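You operate a simulated robot arm through the tools that you are given. There is no shell and no other tool. Be economical: measure what you need, move in short steps, check, and stop when the job is done.

Carry out the task below with a simulated robot arm. There is one attempt and no reset: what you move stays moved.

Task
Put the 2 mm brass shim from the yellow edged shelf of the cart on top of the blue tin and the 4 mm brass shim on the top of the small trolley.

The check looks at the end state, three seconds after you hand in, the way a careful person would. Anything else that was tipped, shoved, dropped, spilled or broken makes it a failure.

Robot
A 7-joint arm with a two-finger parallel gripper on a trunk, on a base that drives. Base frame: it is fixed to the floor where the robot stands at the start and does not move with it; the origin is under the middle of the robot, x ahead of it, y to its left, z up. Readings come in m, rad, newtons and seconds.
With the tool pointing down near the work surface it reaches from about 0.34 to 0.76 m from the robot's upright axis, wherever it stands. Its first joint turns from -2.007 to 2.007 rad. Places, roughly: top of the small trolley [3.8, 0.2, 0.6]. Payload 3.91 kg.
The tool frame sits at the grasp point between the pads (the TCP): z along the fingers, y along the line on which they close. The tips reach 0.03 m beyond it. Largest opening 0.11 m; finger width 0.02, thickness 0.01; the body of the gripper, 0.048 by 0.112 m, starts 0.055 m behind the TCP.
Orientation is told as [roll, pitch, yaw] about the base's x, y, z axes, in that order, counted from this pose: with the fingers straight down and closing along the base's y, the tool's x points along the base's -x, its y along +y and its z along -z.

Tools
- The arm moves only by the tool move_arm. Its argument "series" is a list of rows, each a list of 6 numbers: the shift along the tool's x, y, z in units of 40 mm (1.0 is 40 mm), then the turn, a rotation vector about the tool's x, y, z in units of 6 degrees (1.0 is 6 degrees). In form: [[x, y, z, rx, ry, rz], ...]. A call has 1 to 10 rows; each row shifts and turns the commanded pose from where the row before left it, along the tool's axes as they then stand. "claw" is the gripper command, from -1 (shut) to 1 (fully open), values between in proportion, set as the call begins (left out, the last holds). A call with a number of a shift or a turn outside -1 to 1 is refused whole. A row lasts 0.2 s, in which the tool goes at most 0.05 m and 0.15 rad; a call with a longer step from one row to the next is refused whole, and so is a gripper value outside its range. A pose out of reach is approached as far as the arm can. The call stops where the force on the tool passes 40 N (or 10 N more than at its start, if that is more) or the arm is blocked; 0.2 s more then pass. The fingers move at their own pace (about 0.108 m/s each) and stop on an object; they squeeze with about 45 N. The grip force told is the motor's: it shows also when the fingers shut on nothing. Time passes only in rows, and 0.2 s behind the last, so rows that do not move let the fingers close. The reply holds the time, the measured pose of the TCP, the force on the tool along the base axes, the opening and the grip force, in the units named above and with some noise, with the torque about the TCP (base axes, N m) and any sound that the robot's microphone picked up.
- Cameras (640 x 400 px; columns grow to the right, rows downward): "scene" is now at [0.0213, 0.1625, 1.7631]; the picture's right is [0.14, -0.99, 0.00], its down [-0.69, -0.10, -0.72] and it looks along [0.71, 0.10, -0.70] (base axes); focal length 274 px, centre (320, 200). "wrist" rides on the gripper at [0.072, 0.017, -0.103] in the tool frame; the picture's right is [-0.23, 0.97, 0.00], its down [-0.76, -0.18, -0.62] and it looks along [-0.61, -0.14, 0.78] (tool axes); focal length 222 px, centre (320, 200). There is no depth. A picture from a camera that has moved, and an enlarged one, comes with that camera's place and axes in the base frame and with its lens.
- snapshot(camera): a new picture of that camera. It takes no simulated time.
- slide_trunk(by): slides the trunk up (or, below 0, down) by that many m; the arm and the scene camera ride with it, the base frame stays. It gives what a move gives, with no picture.
- steer(legs): drives the robot by 1 to 6 legs, each [ahead, turn to the left] in m and rad, along the robot's own axes; the way and the turn of a leg run together, so that a leg with both is an arc; at most 1.5 m and 3.142 rad a leg. The arm and the cameras ride along, it lands a little off, and it stops where it bumps. It gives what a move gives.
- pan_tilt(pan, tilt): turns the head with the scene camera to pan (to the left, within 2.705 rad either way) and tilt (down, from -0.506 to 1.204), counted from straight ahead of the robot. It gives what a move gives.
- inspect(camera, box): a new picture of the part [left, top, right, bottom] of that camera's present view, enlarged. It takes no simulated time.
- hand_in(): hands the job in; it is judged then, once.

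Work in short steps. Places have to be worked out from the pictures, the camera data and where the tool is seen: move nearer, look again, correct. Check each grasp and each placing, and mend what went wrong. You have 120 turns and 98 pictures in all, those below and enlarged ones among them. Open the gripper and draw the arm clear of the work before you hand the job in, unless the task says otherwise; then end with one line.

The tools are called as a command line: name --pt "numbers of a row" for each row, then --argument value for the rest, lists and objects as JSON in quotes. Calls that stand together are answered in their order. move_arm: Moves the arm, as the interface text tells. Its arguments: {"type":"object","properties":{"series":{"type":"array"},"claw":{"type":"number"}},"required":["series"]} The other tools are called the same way: slide_trunk (by) slides the trunk up or down; steer (legs) drives the base; pan_tilt (pan, tilt) turns the head that bears the scene camera; snapshot (camera) takes a picture; inspect (camera, box) takes an enlarged picture of a part of a camera's view; hand_in () hands the job in.

At the start:

```text
clock: 0.0
eef_pos: [0.3562, 0.2955, 1.3697]
tcp_rot: [0.001, 0.0, -0.011]
ft_force: [0.9, -0.5, -0.6]
moment: [-0.01, -0.01, 0.01]
opening: 0.1099
gripper_force: 0.0
trunk travel left (down, up): [-0.875, 0.115]
robot x, y, heading: [-0.0002, 0.0004, 0.002]
head pan, tilt: [0.14, 0.771]
```

scene: 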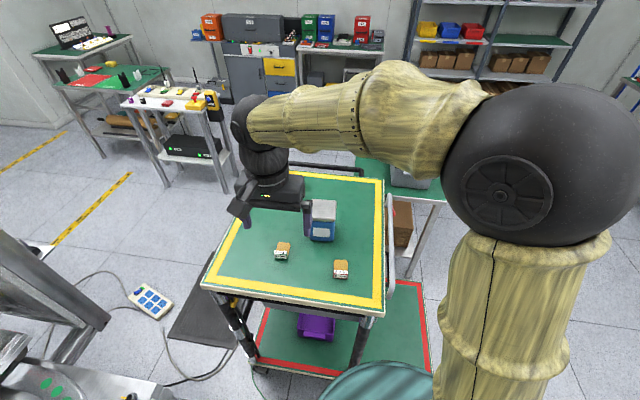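
wrist: 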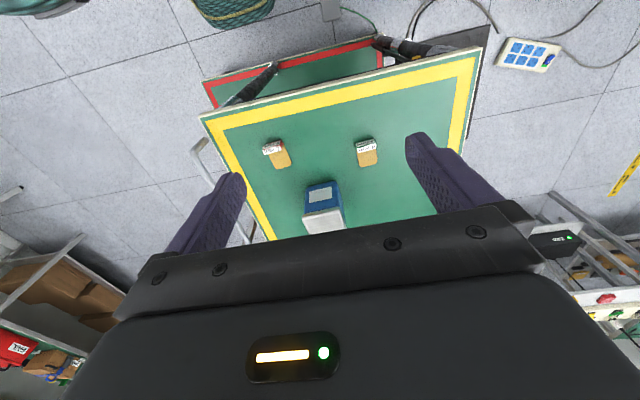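

The yellow-edged top holds two brass pieces with labels and a blue tin. I enlarge them to read the labels.

inspect --camera "scene" --box '[240, 180, 380, 290]'

inspect --camera "wrist" --box '[250, 120, 410, 240]'

```text
3.64 times, centred on (310, 235) of scene
camera zoom: at [0.0213, 0.1625, 1.7631], right [0.14, -0.99, 0.0], down [-0.69, -0.1, -0.72], along [0.71, 0.1, -0.7], focal length 995 px, centre (356, 73)
```

zoom: 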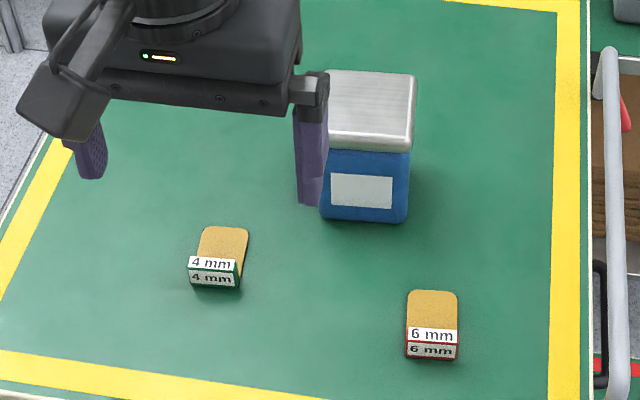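

```text
3.33 times, centred on (330, 180) of wrist
camera zoom: at [0.2832, 0.3136, 1.4734], right [0.24, 0.97, 0.0], down [0.76, -0.19, 0.62], along [0.61, -0.15, -0.78], focal length 740 px, centre (287, 267)
```

zoom: 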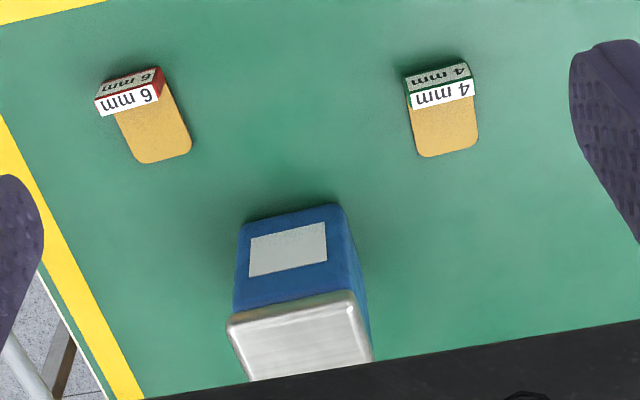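

Visible are a 4 mm and a 6 mm; the 2 mm may be hidden behind the gripper. I move the gripper left and look again, more closely.

move_arm --pt "0 1 0 0 0 0" --pt "0 1 0 0 0 0" --pt "0 1 0 0 0 0" --pt "0 1 0 0 0 0" --pt "0 1 0 0 0 0" --pt "0 1 0 0 0 0"

snapshot --camera "scene"

snapshot --camera "wrist"

```text
clock: 1.4
eef_pos: [0.3589, 0.5383, 1.3677]
tcp_rot: [-0.004, -0.002, -0.011]
ft_force: [-0.2, -0.2, -0.6]
moment: [-0.03, 0.04, 0.03]
opening: 0.1097
gripper_force: 0.0
trunk travel left (down, up): [-0.875, 0.115]
robot x, y, heading: [0.0024, -0.0016, -0.003]
head pan, tilt: [0.14, 0.771]
```

```text
93 pictures are left
camera scene: at [0.0214, 0.1656, 1.7628], right [0.14, -0.99, 0.0], down [-0.69, -0.1, -0.72], along [0.71, 0.1, -0.7], focal length 274 px, centre (320, 200)
```

scene: 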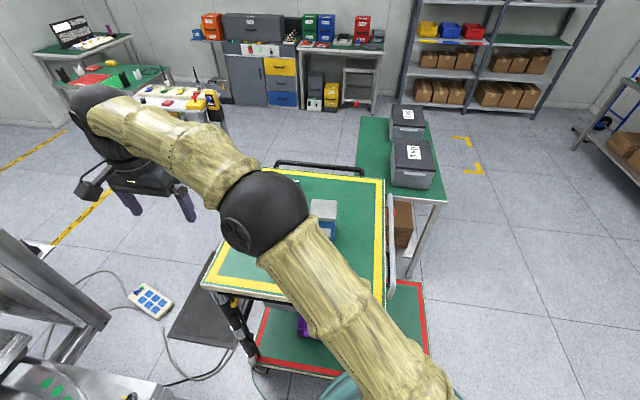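

```text
92 pictures are left
camera wrist: at [0.2853, 0.5568, 1.4725], right [0.24, 0.97, 0.0], down [0.76, -0.18, 0.62], along [0.61, -0.15, -0.78], focal length 222 px, centre (320, 200)
```

wrist: 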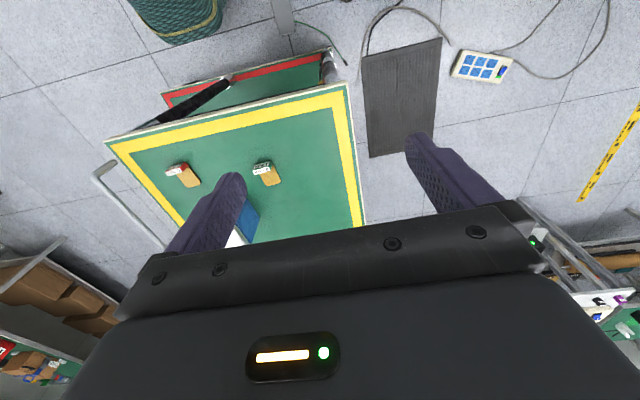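

The arm now hides the middle; there may be something near the far edge. I enlarge it.

inspect --camera "scene" --box '[210, 150, 400, 270]'

```text
3.33 times, centred on (305, 210) of scene
camera zoom: at [0.0214, 0.1656, 1.7628], right [0.14, -0.99, 0.0], down [-0.69, -0.1, -0.72], along [0.71, 0.1, -0.7], focal length 912 px, centre (370, 167)
```

zoom: 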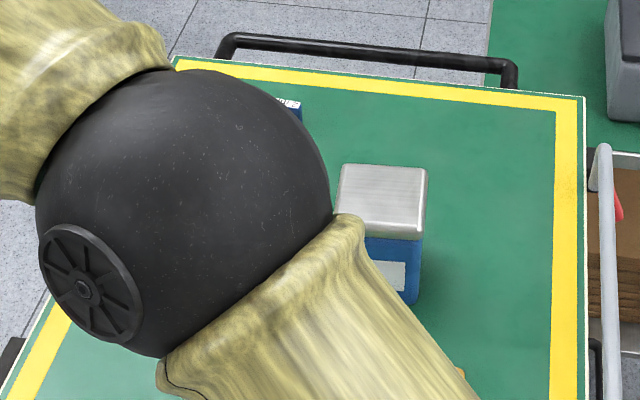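

A blue-edged tag peeks out near the far edge: likely the 2 mm. I swing the arm to the right to clear the view.

move_arm --pt "0 -1 0 0 0 0" --pt "0 -1 0 0 0 0" --pt "0 -1 0 0 0 0" --pt "0 -1 0 0 0 0" --pt "0 -1 0 0 0 0" --pt "0 -1 0 0 0 0" --pt "0 -1 0 0 0 0" --pt "0 -1 0 0 0 0" --pt "0 -1 0 0 0 0" --pt "0 -1 0 0 0 0"

move_arm --pt "0 -1 0 0 0 0" --pt "0 -1 0 0 0 0" --pt "0 -1 0 0 0 0" --pt "0 -1 0 0 0 0" --pt "0 -1 0 0 0 0"

snapshot --camera "scene"

```text
clock: 3.6
eef_pos: [0.3544, 0.1354, 1.3697]
tcp_rot: [0.003, 0.0, -0.008]
ft_force: [-0.2, 0.1, -0.7]
moment: [0.06, 0.01, 0.02]
opening: 0.1102
gripper_force: 0.1
trunk travel left (down, up): [-0.875, 0.115]
robot x, y, heading: [0.0031, -0.0025, 0.001]
head pan, tilt: [0.14, 0.771]
```

```text
clock: 4.8
eef_pos: [0.3527, -0.0657, 1.369]
tcp_rot: [0.002, 0.001, -0.01]
ft_force: [0.3, -0.5, -0.6]
moment: [0.03, 0.0, -0.02]
opening: 0.1099
gripper_force: 0.1
trunk travel left (down, up): [-0.875, 0.115]
robot x, y, heading: [0.0036, -0.0025, -0.002]
head pan, tilt: [0.14, 0.771]
```

```text
90 pictures are left
camera scene: at [0.0213, 0.161, 1.7632], right [0.14, -0.99, 0.0], down [-0.69, -0.1, -0.72], along [0.71, 0.1, -0.7], focal length 274 px, centre (320, 200)
```

scene: 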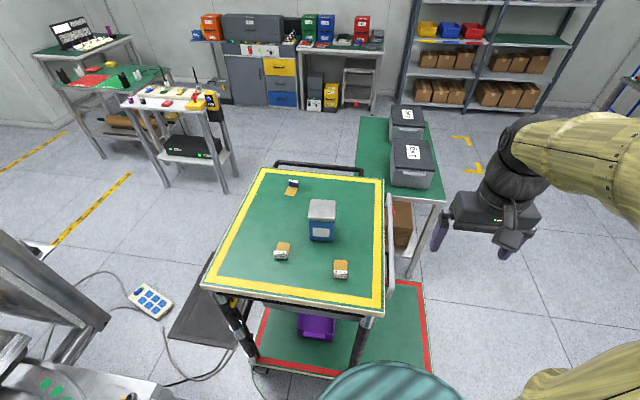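

inspect --camera "scene" --box '[240, 165, 380, 290]'

inspect --camera "scene" --box '[20, 0, 400, 200]'

```text
3.20 times, centred on (310, 228) of scene
camera zoom: at [0.0213, 0.161, 1.7632], right [0.14, -0.99, 0.0], down [-0.69, -0.1, -0.72], along [0.71, 0.1, -0.7], focal length 876 px, centre (352, 112)
```

zoom: 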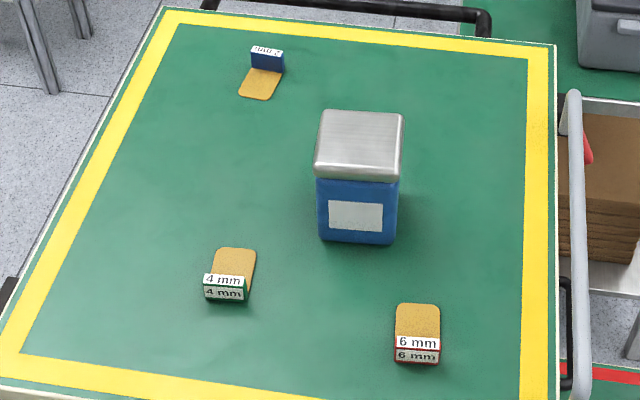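

```text
1.68 times, centred on (210, 100) of scene
camera zoom: at [0.0213, 0.161, 1.7632], right [0.14, -0.99, 0.0], down [-0.69, -0.1, -0.72], along [0.71, 0.1, -0.7], focal length 461 px, centre (505, 368)
```

zoom: 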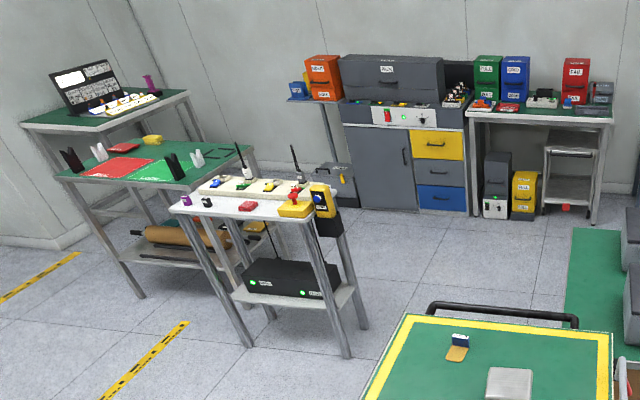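

The 2 mm shim is at the far left, its tag facing away. The small trolley seems to stand under the back bench; I enlarge that spot.

inspect --camera "scene" --box '[295, 30, 395, 115]'

inspect --camera "scene" --box '[270, 170, 345, 265]'

```text
4.71 times, centred on (345, 72) of scene
camera zoom: at [0.0213, 0.161, 1.7632], right [0.14, -0.99, 0.0], down [-0.69, -0.1, -0.72], along [0.71, 0.1, -0.7], focal length 1288 px, centre (202, 800)
```

zoom: 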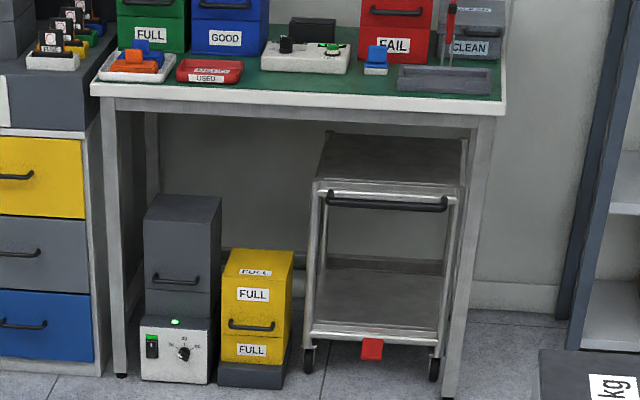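

```text
4.21 times, centred on (308, 218) of scene
camera zoom: at [0.0213, 0.161, 1.7632], right [0.14, -0.99, 0.0], down [-0.69, -0.1, -0.72], along [0.71, 0.1, -0.7], focal length 1152 px, centre (373, 126)
```

zoom: 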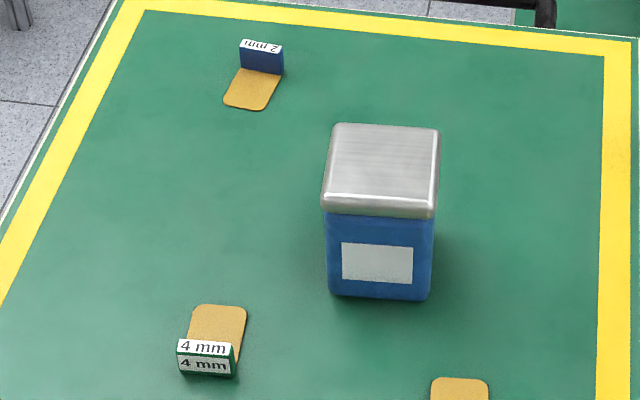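

The trolley does stand under the bench, so the 4 mm will need a slanted tool. The 2 mm tag lies about (0.86, 0.39), out of reach from here, so I look down to see how much room the base has ahead.

pan_tilt --pan 0.3 --tilt 1.2

snapshot --camera "scene"

```text
clock: 5.7
eef_pos: [0.3529, -0.0645, 1.37]
tcp_rot: [0.0, -0.001, -0.008]
ft_force: [0.3, -0.3, -0.4]
moment: [0.03, 0.04, 0.0]
opening: 0.11
gripper_force: 0.1
trunk travel left (down, up): [-0.875, 0.115]
robot x, y, heading: [0.0005, -0.0012, 0.002]
head pan, tilt: [0.3, 1.201]
```

```text
85 pictures are left
camera scene: at [-0.0065, 0.1673, 1.7331], right [0.3, -0.96, 0.0], down [-0.89, -0.28, -0.36], along [0.35, 0.11, -0.93], focal length 274 px, centre (320, 200)
```

scene: 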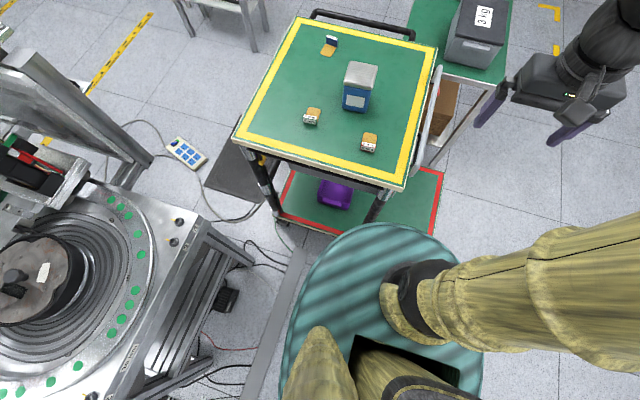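

The base has nearly no room ahead, so the 2 mm must be fetched from the cart's far side. I'll fetch the 4 mm first, from here, at about (0.52, 0.36); I move the tool over there for a close wrist view.

move_arm --pt "0 1 0 0 0 0" --pt "0 1 0 0 0 0" --pt "0 1 0 0 0 0" --pt "0 1 0 0 0 0" --pt "0 1 0 0 0 0" --pt "0 1 0 0 0 0" --pt "0 1 0 0 0 0" --pt "0 1 0 0 0 0" --pt "0 1 0 0 0 0" --pt "0 0.6 0 0 0 0"

move_arm --pt "-0.5 0 0.8 0 0 0" --pt "-0.5 0 0.8 0 0 0" --pt "0 0 0.8 0 0 0" --pt "0 0 0.8 0 0 0" --pt "0 0 0.8 0 0 0"

snapshot --camera "wrist"

```text
clock: 7.9
eef_pos: [0.3564, 0.3217, 1.3689]
tcp_rot: [-0.001, -0.002, -0.01]
ft_force: [0.0, 0.0, 0.9]
moment: [-0.01, -0.05, -0.02]
opening: 0.1103
gripper_force: 0.1
trunk travel left (down, up): [-0.875, 0.115]
robot x, y, heading: [0.0018, -0.002, 0.0]
head pan, tilt: [0.3, 1.201]
```

```text
clock: 9.1
eef_pos: [0.3976, 0.3209, 1.2095]
tcp_rot: [-0.001, 0.0, -0.009]
ft_force: [0.0, 0.5, -0.2]
moment: [-0.01, -0.02, 0.03]
opening: 0.1099
gripper_force: 0.0
trunk travel left (down, up): [-0.875, 0.115]
robot x, y, heading: [-0.0016, -0.0032, 0.003]
head pan, tilt: [0.3, 1.201]
```

```text
84 pictures are left
camera wrist: at [0.3238, 0.3381, 1.313], right [0.24, 0.97, 0.0], down [0.76, -0.18, 0.62], along [0.61, -0.15, -0.78], focal length 222 px, centre (320, 200)
```

wrist: 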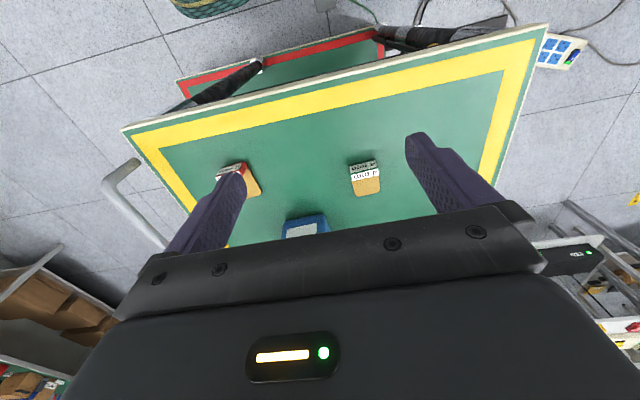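

The 4 mm shim is in view at pixel (365,178); I enlarge for its position and angle.

inspect --camera "wrist" --box '[330, 150, 400, 205]'

```text
7.27 times, centred on (365, 178) of wrist
camera zoom: at [0.3238, 0.3381, 1.313], right [0.24, 0.97, 0.0], down [0.76, -0.18, 0.62], along [0.61, -0.15, -0.78], focal length 1615 px, centre (-7, 364)
```

zoom: 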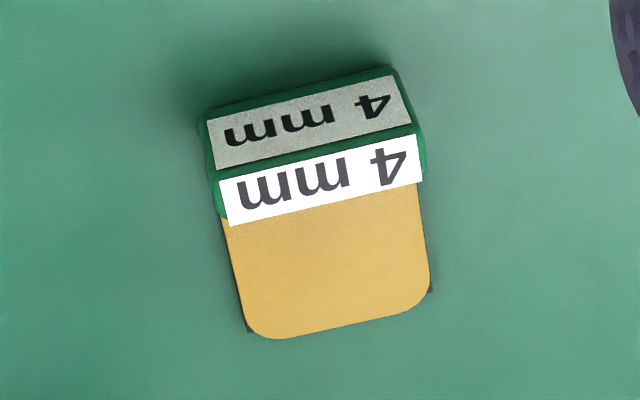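

Tag centre is about (0.520, 0.361), top z≈1.02, 44 mm wide along y, plate reaching to x≈0.576, barely turned. I pitch the fingers 45° forward and line up in y.

move_arm --pt "0 0.125 0 0 -0.9375 0" --pt "0 0.125 0 0 -0.9375 0" --pt "0 0.125 0 0 -0.9375 0" --pt "0 0.125 0 0 -0.9375 0" --pt "0 0.125 0 0 -0.9375 0" --pt "0 0.125 0 0 -0.9375 0" --pt "0 0.125 0 0 -0.9375 0" --pt "0 0.125 0 0 -0.9375 0" --pt "0 0 0 0 0 0" --claw 0.6

snapshot --camera "wrist"

snapshot --camera "scene"

```text
clock: 11.1
eef_pos: [0.398, 0.359, 1.2103]
tcp_rot: [0.002, -0.784, -0.01]
ft_force: [0.4, -0.7, 0.0]
moment: [0.01, 0.04, 0.06]
opening: 0.0879
gripper_force: 0.1
trunk travel left (down, up): [-0.875, 0.115]
robot x, y, heading: [-0.0018, -0.0011, -0.002]
head pan, tilt: [0.3, 1.201]
```

```text
82 pictures are left
camera wrist: at [0.2727, 0.3773, 1.2322], right [0.17, 0.97, 0.16], down [0.1, -0.18, 0.98], along [0.98, -0.15, -0.12], focal length 222 px, centre (320, 200)
```

wrist: 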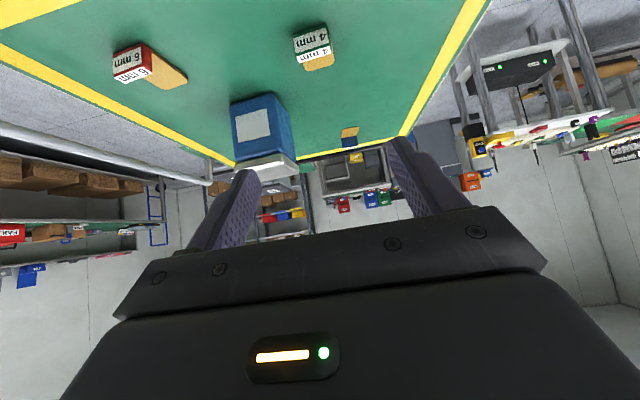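

```text
81 pictures are left
camera scene: at [-0.0055, 0.1666, 1.7331], right [0.29, -0.96, 0.0], down [-0.89, -0.27, -0.36], along [0.35, 0.11, -0.93], focal length 274 px, centre (320, 200)
```

scene: 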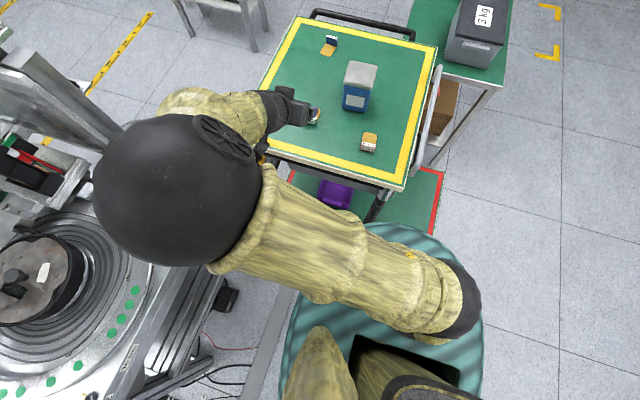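

Readings as commanded; the fingers straddle the tag line. Target TCP is (0.505, 0.361, 1.033); I go most of the way along the slanted axis, leaving 45 mm.

move_arm --pt "0.4 0 0.4 0 0 0" --pt "0.4 0.05 0.5 0 0 0" --pt "0.4 0 0.6 0 0 0" --pt "0.04 0 0.8 0 0 0" --pt "0 0 0.8 0 0 0" --pt "0 0 0.8 0 0 0" --pt "0 0 0 0 0 0"

snapshot --camera "wrist"

inspect --camera "scene" --box '[240, 60, 400, 160]'

```text
clock: 12.7
eef_pos: [0.473, 0.3615, 1.0646]
tcp_rot: [0.001, -0.786, -0.01]
ft_force: [-0.4, 0.7, -0.7]
moment: [-0.01, 0.01, 0.0]
opening: 0.0881
gripper_force: 0.1
trunk travel left (down, up): [-0.875, 0.115]
robot x, y, heading: [0.0014, -0.0022, 0.001]
head pan, tilt: [0.3, 1.201]
```

```text
80 pictures are left
camera wrist: at [0.3469, 0.3798, 1.0873], right [0.17, 0.97, 0.16], down [0.1, -0.18, 0.98], along [0.98, -0.15, -0.12], focal length 222 px, centre (320, 200)
```

wrist: 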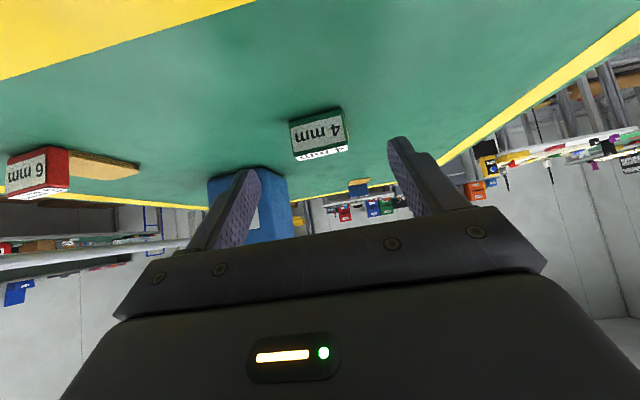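

```text
4.00 times, centred on (320, 110) of scene
camera zoom: at [-0.0076, 0.1674, 1.733], right [0.3, -0.96, 0.0], down [-0.89, -0.28, -0.36], along [0.35, 0.11, -0.93], focal length 1095 px, centre (320, 560)
```

zoom: 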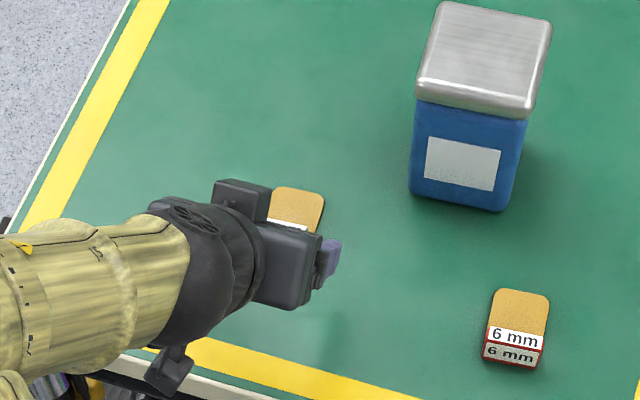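

The tag is seen centred (y≈0.362) and about 28 mm tall. I advance the last 40 mm, then shut the gripper.

move_arm --pt "0.06 0 0.4 0 0 0" --pt "0 0 0.3 0 0 0" --pt "0 0 0.3 0 0 0" --pt "0 0 0 0 0 0"

snapshot --camera "wrist"

```text
clock: 13.7
eef_pos: [0.498, 0.3615, 1.0334]
tcp_rot: [0.002, -0.786, -0.009]
ft_force: [0.4, -1.0, 0.3]
moment: [0.0, -0.01, -0.01]
opening: 0.088
gripper_force: 0.0
trunk travel left (down, up): [-0.875, 0.115]
robot x, y, heading: [-0.0003, -0.0005, 0.0]
head pan, tilt: [0.3, 1.201]
```

```text
78 pictures are left
camera wrist: at [0.3729, 0.3792, 1.0569], right [0.17, 0.97, 0.16], down [0.1, -0.18, 0.98], along [0.98, -0.15, -0.12], focal length 222 px, centre (320, 200)
```

wrist: 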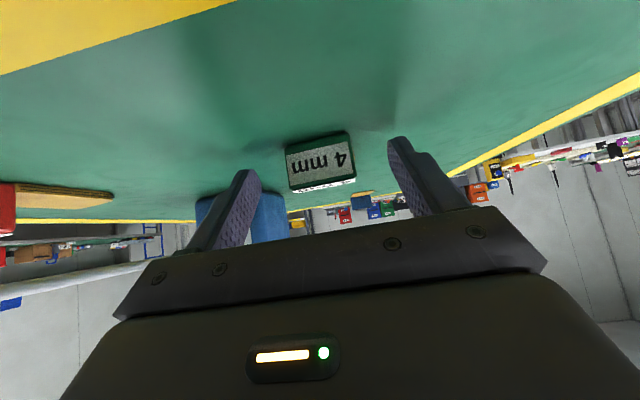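

Fingertips reach x≈0.519; I move 8 mm further ahead for a fuller hold, then close.

move_arm --pt "-0.14 0 0.14 0 0 0" --pt "0 0 0 0 0 0"

move_arm --pt "0 0 0 0 0 0" --pt "0 0 0 0 0 0" --pt "0 0 0 0 0 0" --pt "0 0 0 0 0 0" --claw -1

snapshot --camera "wrist"

```text
clock: 14.3
eef_pos: [0.5062, 0.362, 1.0342]
tcp_rot: [0.0, -0.784, -0.009]
ft_force: [0.0, -1.1, 0.0]
moment: [-0.02, 0.0, 0.01]
opening: 0.0879
gripper_force: 0.0
trunk travel left (down, up): [-0.875, 0.115]
robot x, y, heading: [0.0024, -0.0012, 0.001]
head pan, tilt: [0.3, 1.201]
```

```text
clock: 15.3
eef_pos: [0.5062, 0.3617, 1.0349]
tcp_rot: [0.0, -0.784, -0.009]
ft_force: [-0.2, -0.2, -0.3]
moment: [0.02, 0.03, -0.04]
opening: 0.0434
gripper_force: 44.6
trunk travel left (down, up): [-0.875, 0.115]
robot x, y, heading: [0.0006, 0.0016, -0.001]
head pan, tilt: [0.3, 1.201]
```

```text
77 pictures are left
camera wrist: at [0.3811, 0.3795, 1.0571], right [0.17, 0.97, 0.16], down [0.1, -0.18, 0.98], along [0.98, -0.15, -0.12], focal length 222 px, centre (320, 200)
```

wrist: 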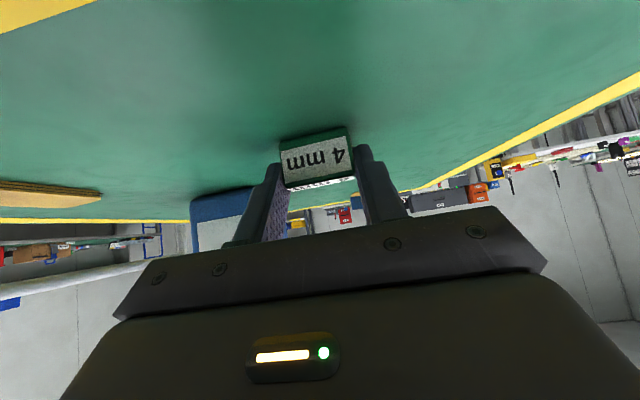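

Gripped at 43 mm with 45 N. I lift straight up 0.2 m.

move_arm --pt "-0.3 0 -0.3 0 0 0" --pt "-0.5 0 -0.5 0 0 0" --pt "-0.7 0 -0.7 0 0 0" --pt "-0.7 0 -0.7 0 0 0" --pt "-0.7 0 -0.7 0 0 0" --pt "-0.7 0 -0.7 0 0 0" --pt "0 0 0 0 0 0"

snapshot --camera "wrist"

snapshot --camera "scene"

```text
clock: 16.9
eef_pos: [0.5071, 0.3613, 1.2363]
tcp_rot: [0.001, -0.785, -0.008]
ft_force: [0.8, -0.7, -1.3]
moment: [-0.02, -0.01, -0.03]
opening: 0.0432
gripper_force: 45.0
trunk travel left (down, up): [-0.875, 0.115]
robot x, y, heading: [0.0012, -0.001, -0.001]
head pan, tilt: [0.3, 1.201]
```

```text
76 pictures are left
camera wrist: at [0.3812, 0.3788, 1.2595], right [0.17, 0.97, 0.16], down [0.1, -0.18, 0.98], along [0.98, -0.15, -0.12], focal length 222 px, centre (320, 200)
```

wrist: 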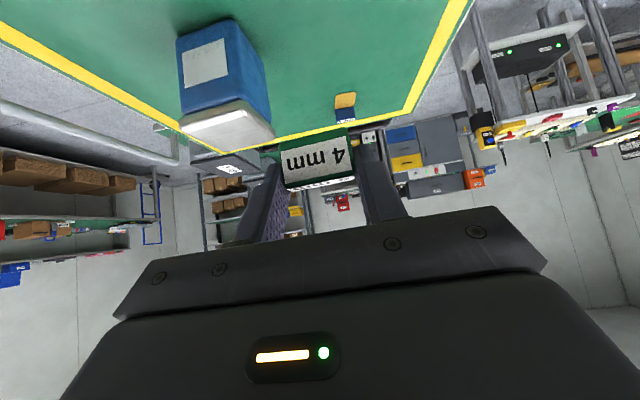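

```text
75 pictures are left
camera scene: at [-0.0062, 0.1683, 1.7329], right [0.3, -0.96, 0.0], down [-0.89, -0.28, -0.36], along [0.35, 0.11, -0.93], focal length 274 px, centre (320, 200)
```

scene: 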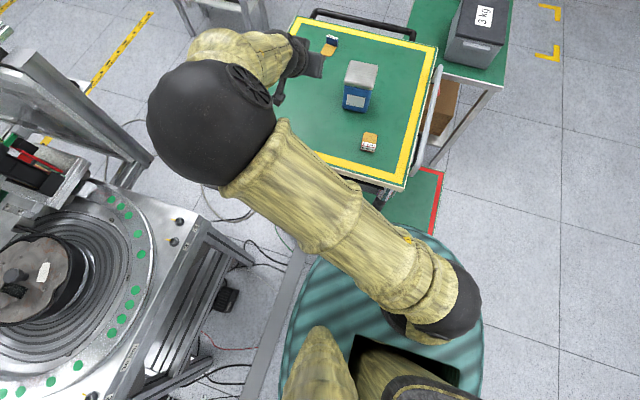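

The shim is held firmly. I raise it more and bring it in front of the robot's axis for driving.

move_arm --pt "-0.7 0 -0.7 0 0 0" --pt "-0.7 0 -0.7 0 0 0" --pt "-0.7 0 -0.7 0 0 0" --pt "0 -1 -0.3 0 0 0" --pt "0 -1 -0.3 0 0 0" --pt "0 -1 -0.3 0 0 0" --pt "0 -1 -0.3 0 0 0" --pt "0 -1 -0.3 0 0 0" --pt "0 -1 -0.3 0 0 0" --pt "0 -1 -0.3 0 0 0"

move_arm --pt "0.5 -1 -0.3 0 0 0" --pt "0.5 -0.6 -0.3 0 0 0" --pt "0.4 0 -0.3 0 0 0" --pt "0 0 0 0 0 0"

pan_tilt --pan -1.3 --tilt 0.7

snapshot --camera "scene"

```text
clock: 19.1
eef_pos: [0.4429, 0.0781, 1.4157]
tcp_rot: [0.001, -0.785, -0.01]
ft_force: [0.3, -0.5, -0.9]
moment: [0.04, 0.03, 0.03]
opening: 0.043
gripper_force: 44.9
trunk travel left (down, up): [-0.875, 0.115]
robot x, y, heading: [-0.0017, -0.0026, -0.001]
head pan, tilt: [0.3, 1.201]
```

```text
clock: 20.1
eef_pos: [0.4115, 0.0265, 1.4054]
tcp_rot: [-0.002, -0.785, -0.01]
ft_force: [-0.1, 0.2, -1.0]
moment: [-0.03, 0.0, -0.04]
opening: 0.0431
gripper_force: 45.0
out of reach, approached as far as the arm can: row 2, 3
trunk travel left (down, up): [-0.875, 0.115]
robot x, y, heading: [0.0006, 0.0023, 0.001]
head pan, tilt: [0.3, 1.201]
```

```text
clock: 21.8
eef_pos: [0.4105, 0.0242, 1.4052]
tcp_rot: [0.001, -0.786, -0.012]
ft_force: [0.2, 0.5, -0.6]
moment: [0.0, -0.01, 0.0]
opening: 0.0431
gripper_force: 45.1
trunk travel left (down, up): [-0.875, 0.115]
robot x, y, heading: [0.0024, -0.0005, 0.0]
head pan, tilt: [-1.3, 0.7]
```

```text
74 pictures are left
camera scene: at [-0.0373, 0.0692, 1.769], right [-0.96, -0.27, 0.0], down [-0.17, 0.62, -0.76], along [0.2, -0.74, -0.64], focal length 274 px, centre (320, 200)
```

scene: 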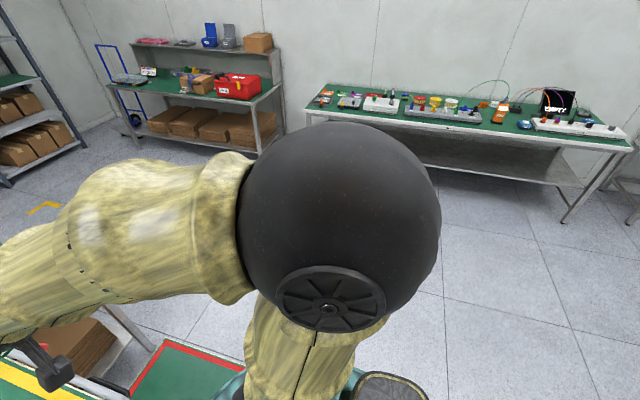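

The right side corridor is free down to y≈-2.3. I turn right, drive 1.1 m, and turn back to face ahead.

steer --legs '[[0, -1.571], [1.1, 0], [0, 1.571]]'

pan_tilt --pan 0.25 --tilt 0.6

snapshot --camera "scene"

```text
clock: 35.0
eef_pos: [0.4026, -1.0705, 1.4048]
tcp_rot: [0.003, -0.786, -0.01]
ft_force: [-0.3, -0.7, -0.9]
moment: [0.04, 0.03, 0.0]
opening: 0.0428
gripper_force: 45.3
trunk travel left (down, up): [-0.875, 0.115]
robot x, y, heading: [-0.0097, -1.0915, -0.0]
head pan, tilt: [-1.3, 0.7]
```

```text
clock: 36.7
eef_pos: [0.4039, -1.0703, 1.4055]
tcp_rot: [0.001, -0.786, -0.013]
ft_force: [-0.4, -0.4, -0.7]
moment: [0.01, 0.04, 0.0]
opening: 0.0429
gripper_force: 44.6
trunk travel left (down, up): [-0.875, 0.115]
robot x, y, heading: [-0.0095, -1.0922, 0.0]
head pan, tilt: [0.25, 0.6]
```

```text
73 pictures are left
camera scene: at [0.0185, -0.9214, 1.7776], right [0.24, -0.97, 0.0], down [-0.55, -0.14, -0.82], along [0.8, 0.2, -0.57], focal length 274 px, centre (320, 200)
```

scene: 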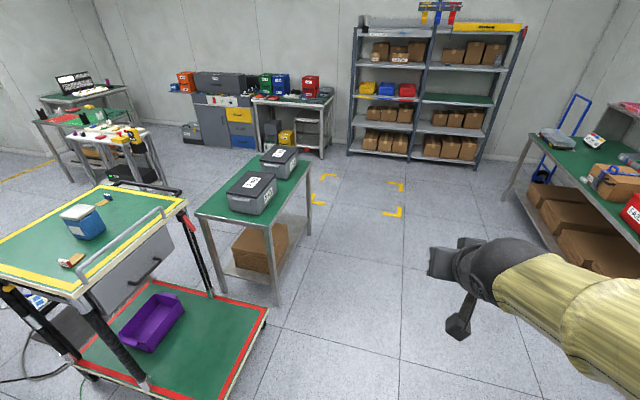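

The way ahead is clear. I drive on to about (2.6, -1.09), turn left, go up to y≈0.17 and face the bench.

steer --legs '[[1.5, 0], [1.0, 0], [0, 1.571], [1.24, 0], [0, -1.571]]'

pan_tilt --pan 0.0 --tilt 0.75

snapshot --camera "scene"

snapshot --camera "wrist"

```text
clock: 62.3
eef_pos: [2.9036, 0.1403, 1.4046]
tcp_rot: [0.002, -0.784, -0.012]
ft_force: [-0.2, 0.2, -0.2]
moment: [0.0, 0.04, -0.02]
opening: 0.0428
gripper_force: 45.4
trunk travel left (down, up): [-0.875, 0.115]
robot x, y, heading: [2.4918, 0.1165, -0.005]
head pan, tilt: [0.25, 0.6]
```

```text
clock: 63.1
eef_pos: [2.9042, 0.14, 1.4049]
tcp_rot: [0.002, -0.786, -0.012]
ft_force: [-0.4, 1.0, -1.0]
moment: [0.01, -0.01, -0.03]
opening: 0.0429
gripper_force: 45.2
trunk travel left (down, up): [-0.875, 0.115]
robot x, y, heading: [2.4941, 0.1131, -0.001]
head pan, tilt: [0.0, 0.75]
```

```text
72 pictures are left
camera scene: at [2.516, 0.2673, 1.7648], right [0.0, -1.0, 0.0], down [-0.68, 0.0, -0.73], along [0.73, 0.0, -0.68], focal length 274 px, centre (320, 200)
```

scene: 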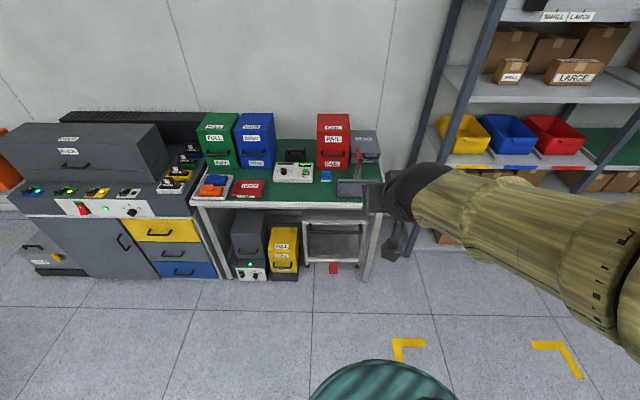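

```text
71 pictures are left
camera wrist: at [2.7789, 0.1582, 1.4274], right [0.17, 0.97, 0.16], down [0.1, -0.18, 0.98], along [0.98, -0.15, -0.12], focal length 222 px, centre (320, 200)
```

wrist: 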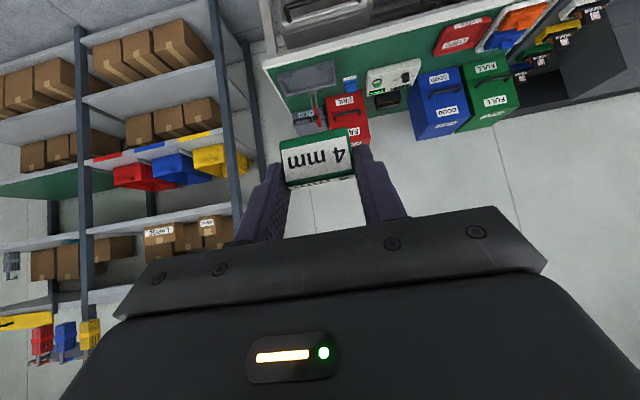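

The bench top is at about z≈0.81 with front edge x≈3.53. I lower the trunk 0.45 m to see under it and to bring the arm to height.

slide_trunk --by -0.45

pan_tilt --pan 0.0 --tilt 0.5

snapshot --camera "scene"

inspect --camera "scene" --box '[270, 130, 400, 230]'

```text
refused: -0.45 is not a number from -0.4 to 0.4
```

```text
clock: 63.9
eef_pos: [2.9054, 0.1405, 1.4048]
tcp_rot: [0.002, -0.785, -0.012]
ft_force: [0.2, 1.5, -0.1]
moment: [-0.03, 0.01, -0.02]
opening: 0.0432
gripper_force: 44.7
trunk travel left (down, up): [-0.875, 0.115]
robot x, y, heading: [2.4951, 0.1156, 0.0]
head pan, tilt: [0.0, 0.499]
```

```text
70 pictures are left
camera scene: at [2.5241, 0.2671, 1.7867], right [0.0, -1.0, 0.0], down [-0.48, 0.0, -0.88], along [0.88, 0.0, -0.48], focal length 274 px, centre (320, 200)
```

scene: 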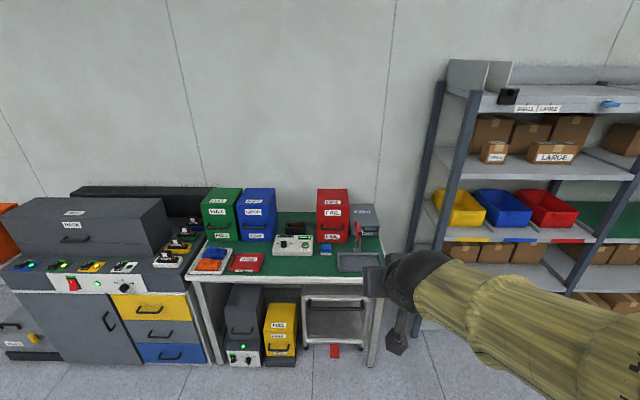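

```text
4.00 times, centred on (335, 180) of scene
camera zoom: at [2.5241, 0.2671, 1.7867], right [0.0, -1.0, 0.0], down [-0.48, 0.0, -0.88], along [0.88, 0.0, -0.48], focal length 1095 px, centre (260, 280)
```

zoom: 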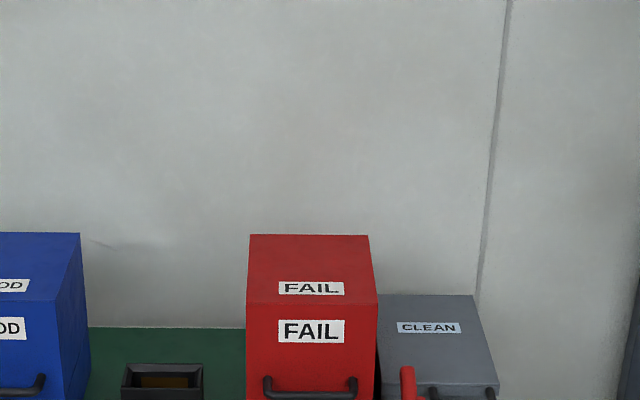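

The slide is limited to 0.4 per call; I lower by 0.4 and look again.

slide_trunk --by -0.4

snapshot --camera "scene"

```text
clock: 67.7
eef_pos: [2.9041, 0.1409, 1.002]
tcp_rot: [-0.002, -0.779, -0.01]
ft_force: [-0.5, 0.8, -0.7]
moment: [-0.02, 0.01, 0.03]
opening: 0.0431
gripper_force: 44.8
trunk travel left (down, up): [-0.475, 0.515]
robot x, y, heading: [2.4923, 0.1174, -0.002]
head pan, tilt: [0.0, 0.499]
```

```text
68 pictures are left
camera scene: at [2.524, 0.2671, 1.3867], right [0.0, -1.0, 0.0], down [-0.48, 0.0, -0.88], along [0.88, 0.0, -0.48], focal length 274 px, centre (320, 200)
```

scene: 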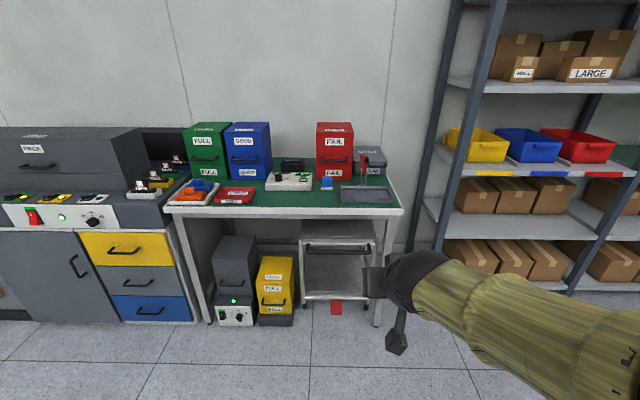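

inspect --camera "scene" --box '[270, 190, 410, 330]'

snapshot --camera "wrist"

```text
2.86 times, centred on (340, 260) of scene
camera zoom: at [2.524, 0.2671, 1.3867], right [0.0, -1.0, 0.0], down [-0.48, 0.0, -0.88], along [0.88, 0.0, -0.48], focal length 782 px, centre (263, 29)
```

zoom: 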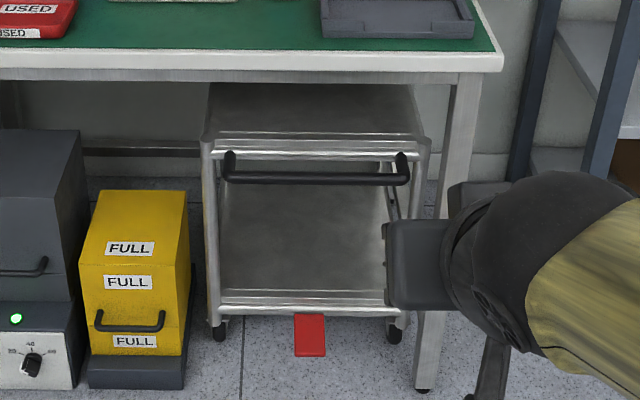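

```text
66 pictures are left
camera wrist: at [2.7798, 0.1584, 1.0257], right [0.17, 0.97, 0.16], down [0.1, -0.18, 0.98], along [0.98, -0.15, -0.13], focal length 222 px, centre (320, 200)
```

wrist: 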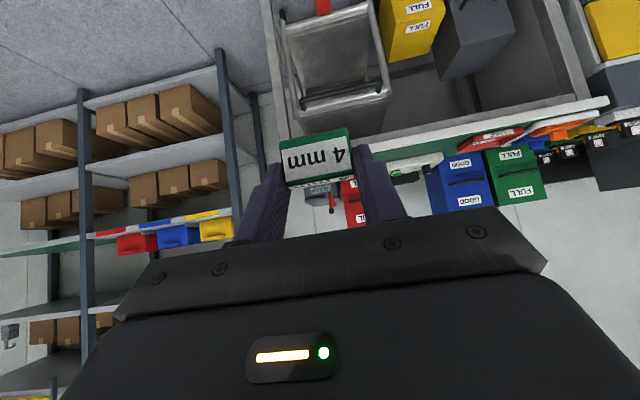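

I need a second viewpoint for the trolley's height and depth, so I lower the trunk another 0.3 m (arm is still 0.5 m short of the bench).

slide_trunk --by -0.3

pan_tilt --pan 0.0 --tilt 0.35

inspect --camera "scene" --box '[270, 150, 410, 300]'

snapshot --camera "wrist"

```text
clock: 69.5
eef_pos: [2.8416, 0.1334, 0.7466]
tcp_rot: [-0.059, -0.53, 0.036]
ft_force: [-0.2, 0.3, -0.1]
moment: [0.02, 0.01, 0.0]
opening: 0.0427
gripper_force: 45.1
trunk travel left (down, up): [-0.308, 0.682]
robot x, y, heading: [2.4906, 0.1177, 0.001]
head pan, tilt: [0.0, 0.499]
stopped: the arm was blocked; the commanded pose is now the measured one
```

```text
clock: 70.2
eef_pos: [2.8419, 0.1334, 0.7461]
tcp_rot: [-0.06, -0.526, 0.037]
ft_force: [0.2, -1.0, -0.7]
moment: [0.0, 0.01, -0.01]
opening: 0.043
gripper_force: 45.2
trunk travel left (down, up): [-0.308, 0.682]
robot x, y, heading: [2.4925, 0.1131, -0.005]
head pan, tilt: [0.0, 0.351]
```

```text
2.67 times, centred on (340, 225) of scene
camera zoom: at [2.5262, 0.2671, 1.2409], right [0.0, -1.0, 0.0], down [-0.34, 0.0, -0.94], along [0.94, 0.0, -0.34], focal length 730 px, centre (267, 133)
```

zoom: 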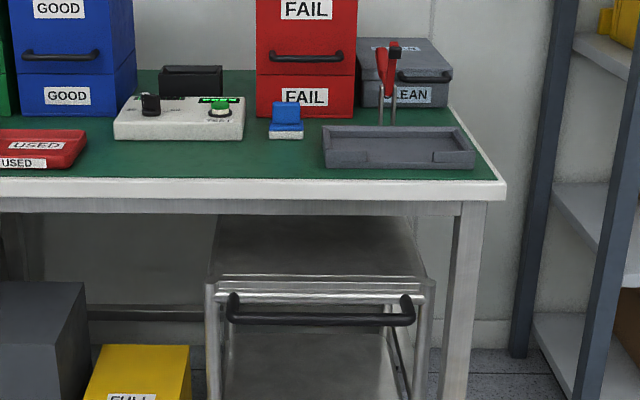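

```text
64 pictures are left
camera wrist: at [2.7256, 0.1522, 0.7991], right [0.19, 0.98, 0.06], down [0.34, -0.13, 0.93], along [0.92, -0.15, -0.36], focal length 222 px, centre (320, 200)
```

wrist: 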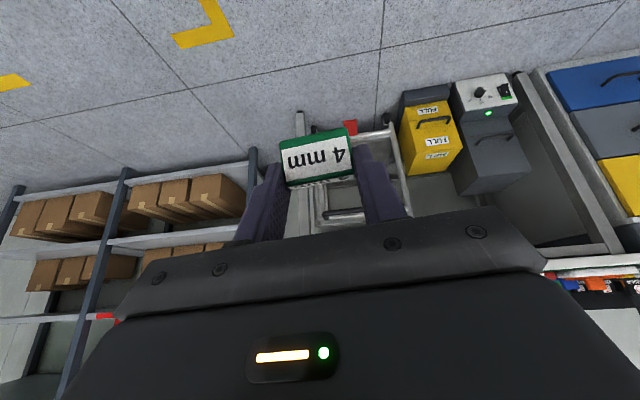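

The arm touched its own lower limit (the trunk move was stopped, shim still held). Triangulation: trolley top z≈0.59 with front edge x≈3.62, handle x≈3.54 z≈0.55, bench apron x≈3.55 down to z≈0.73 — a 45° tool won't fit, about 25° will. I'll set the shim down on the free front strip of the bench and regrasp it shallower; first I raise the trunk.

slide_trunk --by 0.37

move_arm --pt "0 0 0 0 -0.8 0" --pt "0 0 0 0 -0.8 0" --pt "0 0 0 0 -0.8 0" --pt "0 0 0 0 0 0"

```text
clock: 73.8
eef_pos: [2.8432, 0.1332, 1.1106]
tcp_rot: [-0.057, -0.534, 0.034]
ft_force: [-0.8, 0.5, 0.3]
moment: [0.01, 0.0, -0.02]
opening: 0.0429
gripper_force: 44.8
trunk travel left (down, up): [-0.678, 0.312]
robot x, y, heading: [2.493, 0.1144, 0.0]
head pan, tilt: [0.0, 0.351]
```

```text
clock: 74.8
eef_pos: [2.8834, 0.1403, 1.1569]
tcp_rot: [-0.073, -0.776, 0.056]
ft_force: [-0.1, -0.8, -1.0]
moment: [0.0, 0.03, 0.01]
opening: 0.0429
gripper_force: 45.2
out of reach, approached as far as the arm can: row 1, 2, 3
trunk travel left (down, up): [-0.678, 0.312]
robot x, y, heading: [2.4944, 0.1144, -0.001]
head pan, tilt: [0.0, 0.351]
```

I move the tool ahead 80 mm back into its comfortable reach and take out the small roll error.

move_arm --pt "-0.7 0 0.7 -0.2 0 0.2" --pt "-0.7 0 0.7 -0.15 0 0.15" --pt "0 0 0 0 0 0"

steer --legs '[[0.43, 0]]'

pan_tilt --pan 0.0 --tilt 0.85

snapshot --camera "scene"

```text
clock: 75.6
eef_pos: [2.964, 0.1387, 1.1566]
tcp_rot: [0.0, -0.781, 0.003]
ft_force: [0.0, 0.3, -1.1]
moment: [0.03, 0.01, -0.02]
opening: 0.0428
gripper_force: 45.0
trunk travel left (down, up): [-0.678, 0.312]
robot x, y, heading: [2.492, 0.1177, -0.001]
head pan, tilt: [0.0, 0.351]
```

```text
clock: 78.2
eef_pos: [3.3917, 0.1352, 1.1556]
tcp_rot: [0.0, -0.78, 0.002]
ft_force: [1.3, -0.2, 0.0]
moment: [-0.02, 0.03, 0.0]
opening: 0.0429
gripper_force: 44.7
trunk travel left (down, up): [-0.678, 0.312]
robot x, y, heading: [2.92, 0.1122, -0.009]
head pan, tilt: [0.0, 0.351]
```

```text
clock: 79.1
eef_pos: [3.3913, 0.1355, 1.1555]
tcp_rot: [0.002, -0.782, 0.0]
ft_force: [-0.1, 0.1, 0.0]
moment: [0.01, 0.01, -0.02]
opening: 0.0428
gripper_force: 45.0
trunk travel left (down, up): [-0.678, 0.312]
robot x, y, heading: [2.9203, 0.1159, -0.008]
head pan, tilt: [0.0, 0.85]
```

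```text
63 pictures are left
camera scene: at [2.9395, 0.2653, 1.56], right [-0.01, -1.0, 0.0], down [-0.75, 0.0, -0.66], along [0.66, 0.0, -0.75], focal length 274 px, centre (320, 200)
```

scene: 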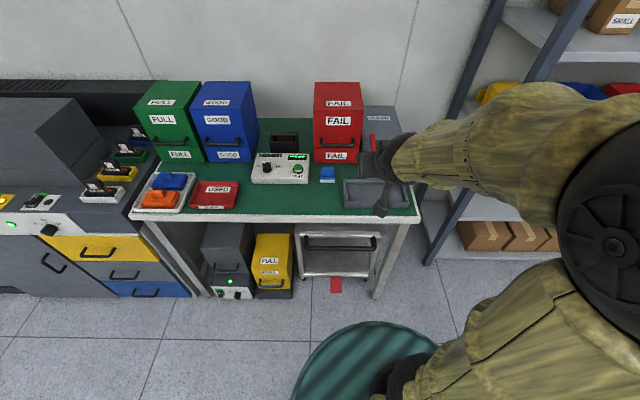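

The free front strip of the bench spans y≈0.19–0.54, x≈3.52–3.68. I move over it to y≈0.31, tag at x≈3.565, and down to z≈0.90.

move_arm --pt "0 0.9 0 0 0 0" --pt "0 0.9 0 0 0 0" --pt "-0.3 0.9 0.3 0 0 0" --pt "-0.6 0.85 0.6 0 0 0" --pt "-0.7 0.85 0.7 0 0 0" --pt "-0.7 0 0.7 0 0 0" --pt "-0.63 0 0.63 0 0 0" --pt "0.5 0 0.5 0 0 0" --pt "0.7 0 0.7 0 0 0" --pt "0.7 0 0.7 0 0 0"

snapshot --camera "scene"

snapshot --camera "wrist"

```text
refused: row 5 steps farther than a row can; nothing moved
```

```text
62 pictures are left
camera scene: at [2.9395, 0.2653, 1.56], right [-0.01, -1.0, 0.0], down [-0.75, 0.0, -0.66], along [0.66, 0.0, -0.75], focal length 274 px, centre (320, 200)
```

scene: 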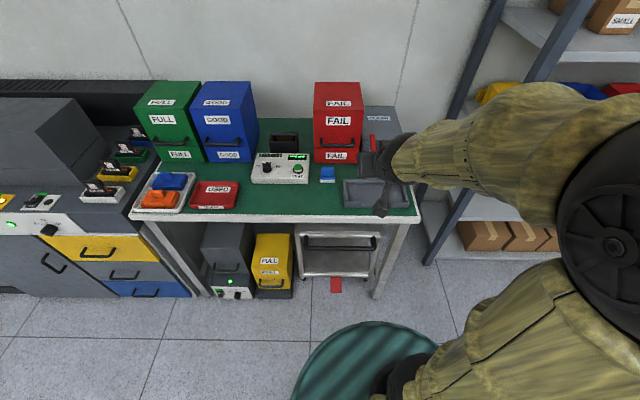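

```text
61 pictures are left
camera wrist: at [3.2657, 0.1524, 1.1793], right [0.16, 0.97, 0.16], down [0.1, -0.18, 0.98], along [0.98, -0.14, -0.13], focal length 222 px, centre (320, 200)
```

wrist: 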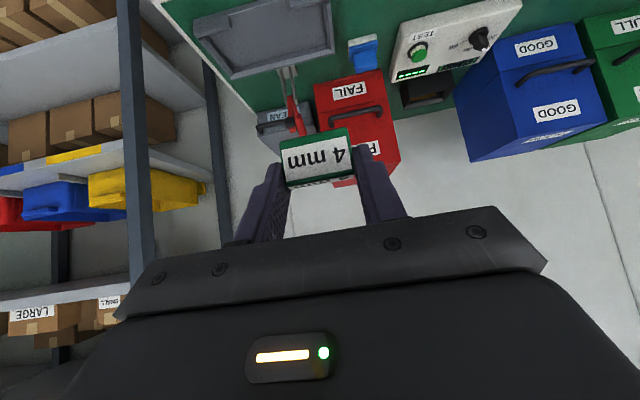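

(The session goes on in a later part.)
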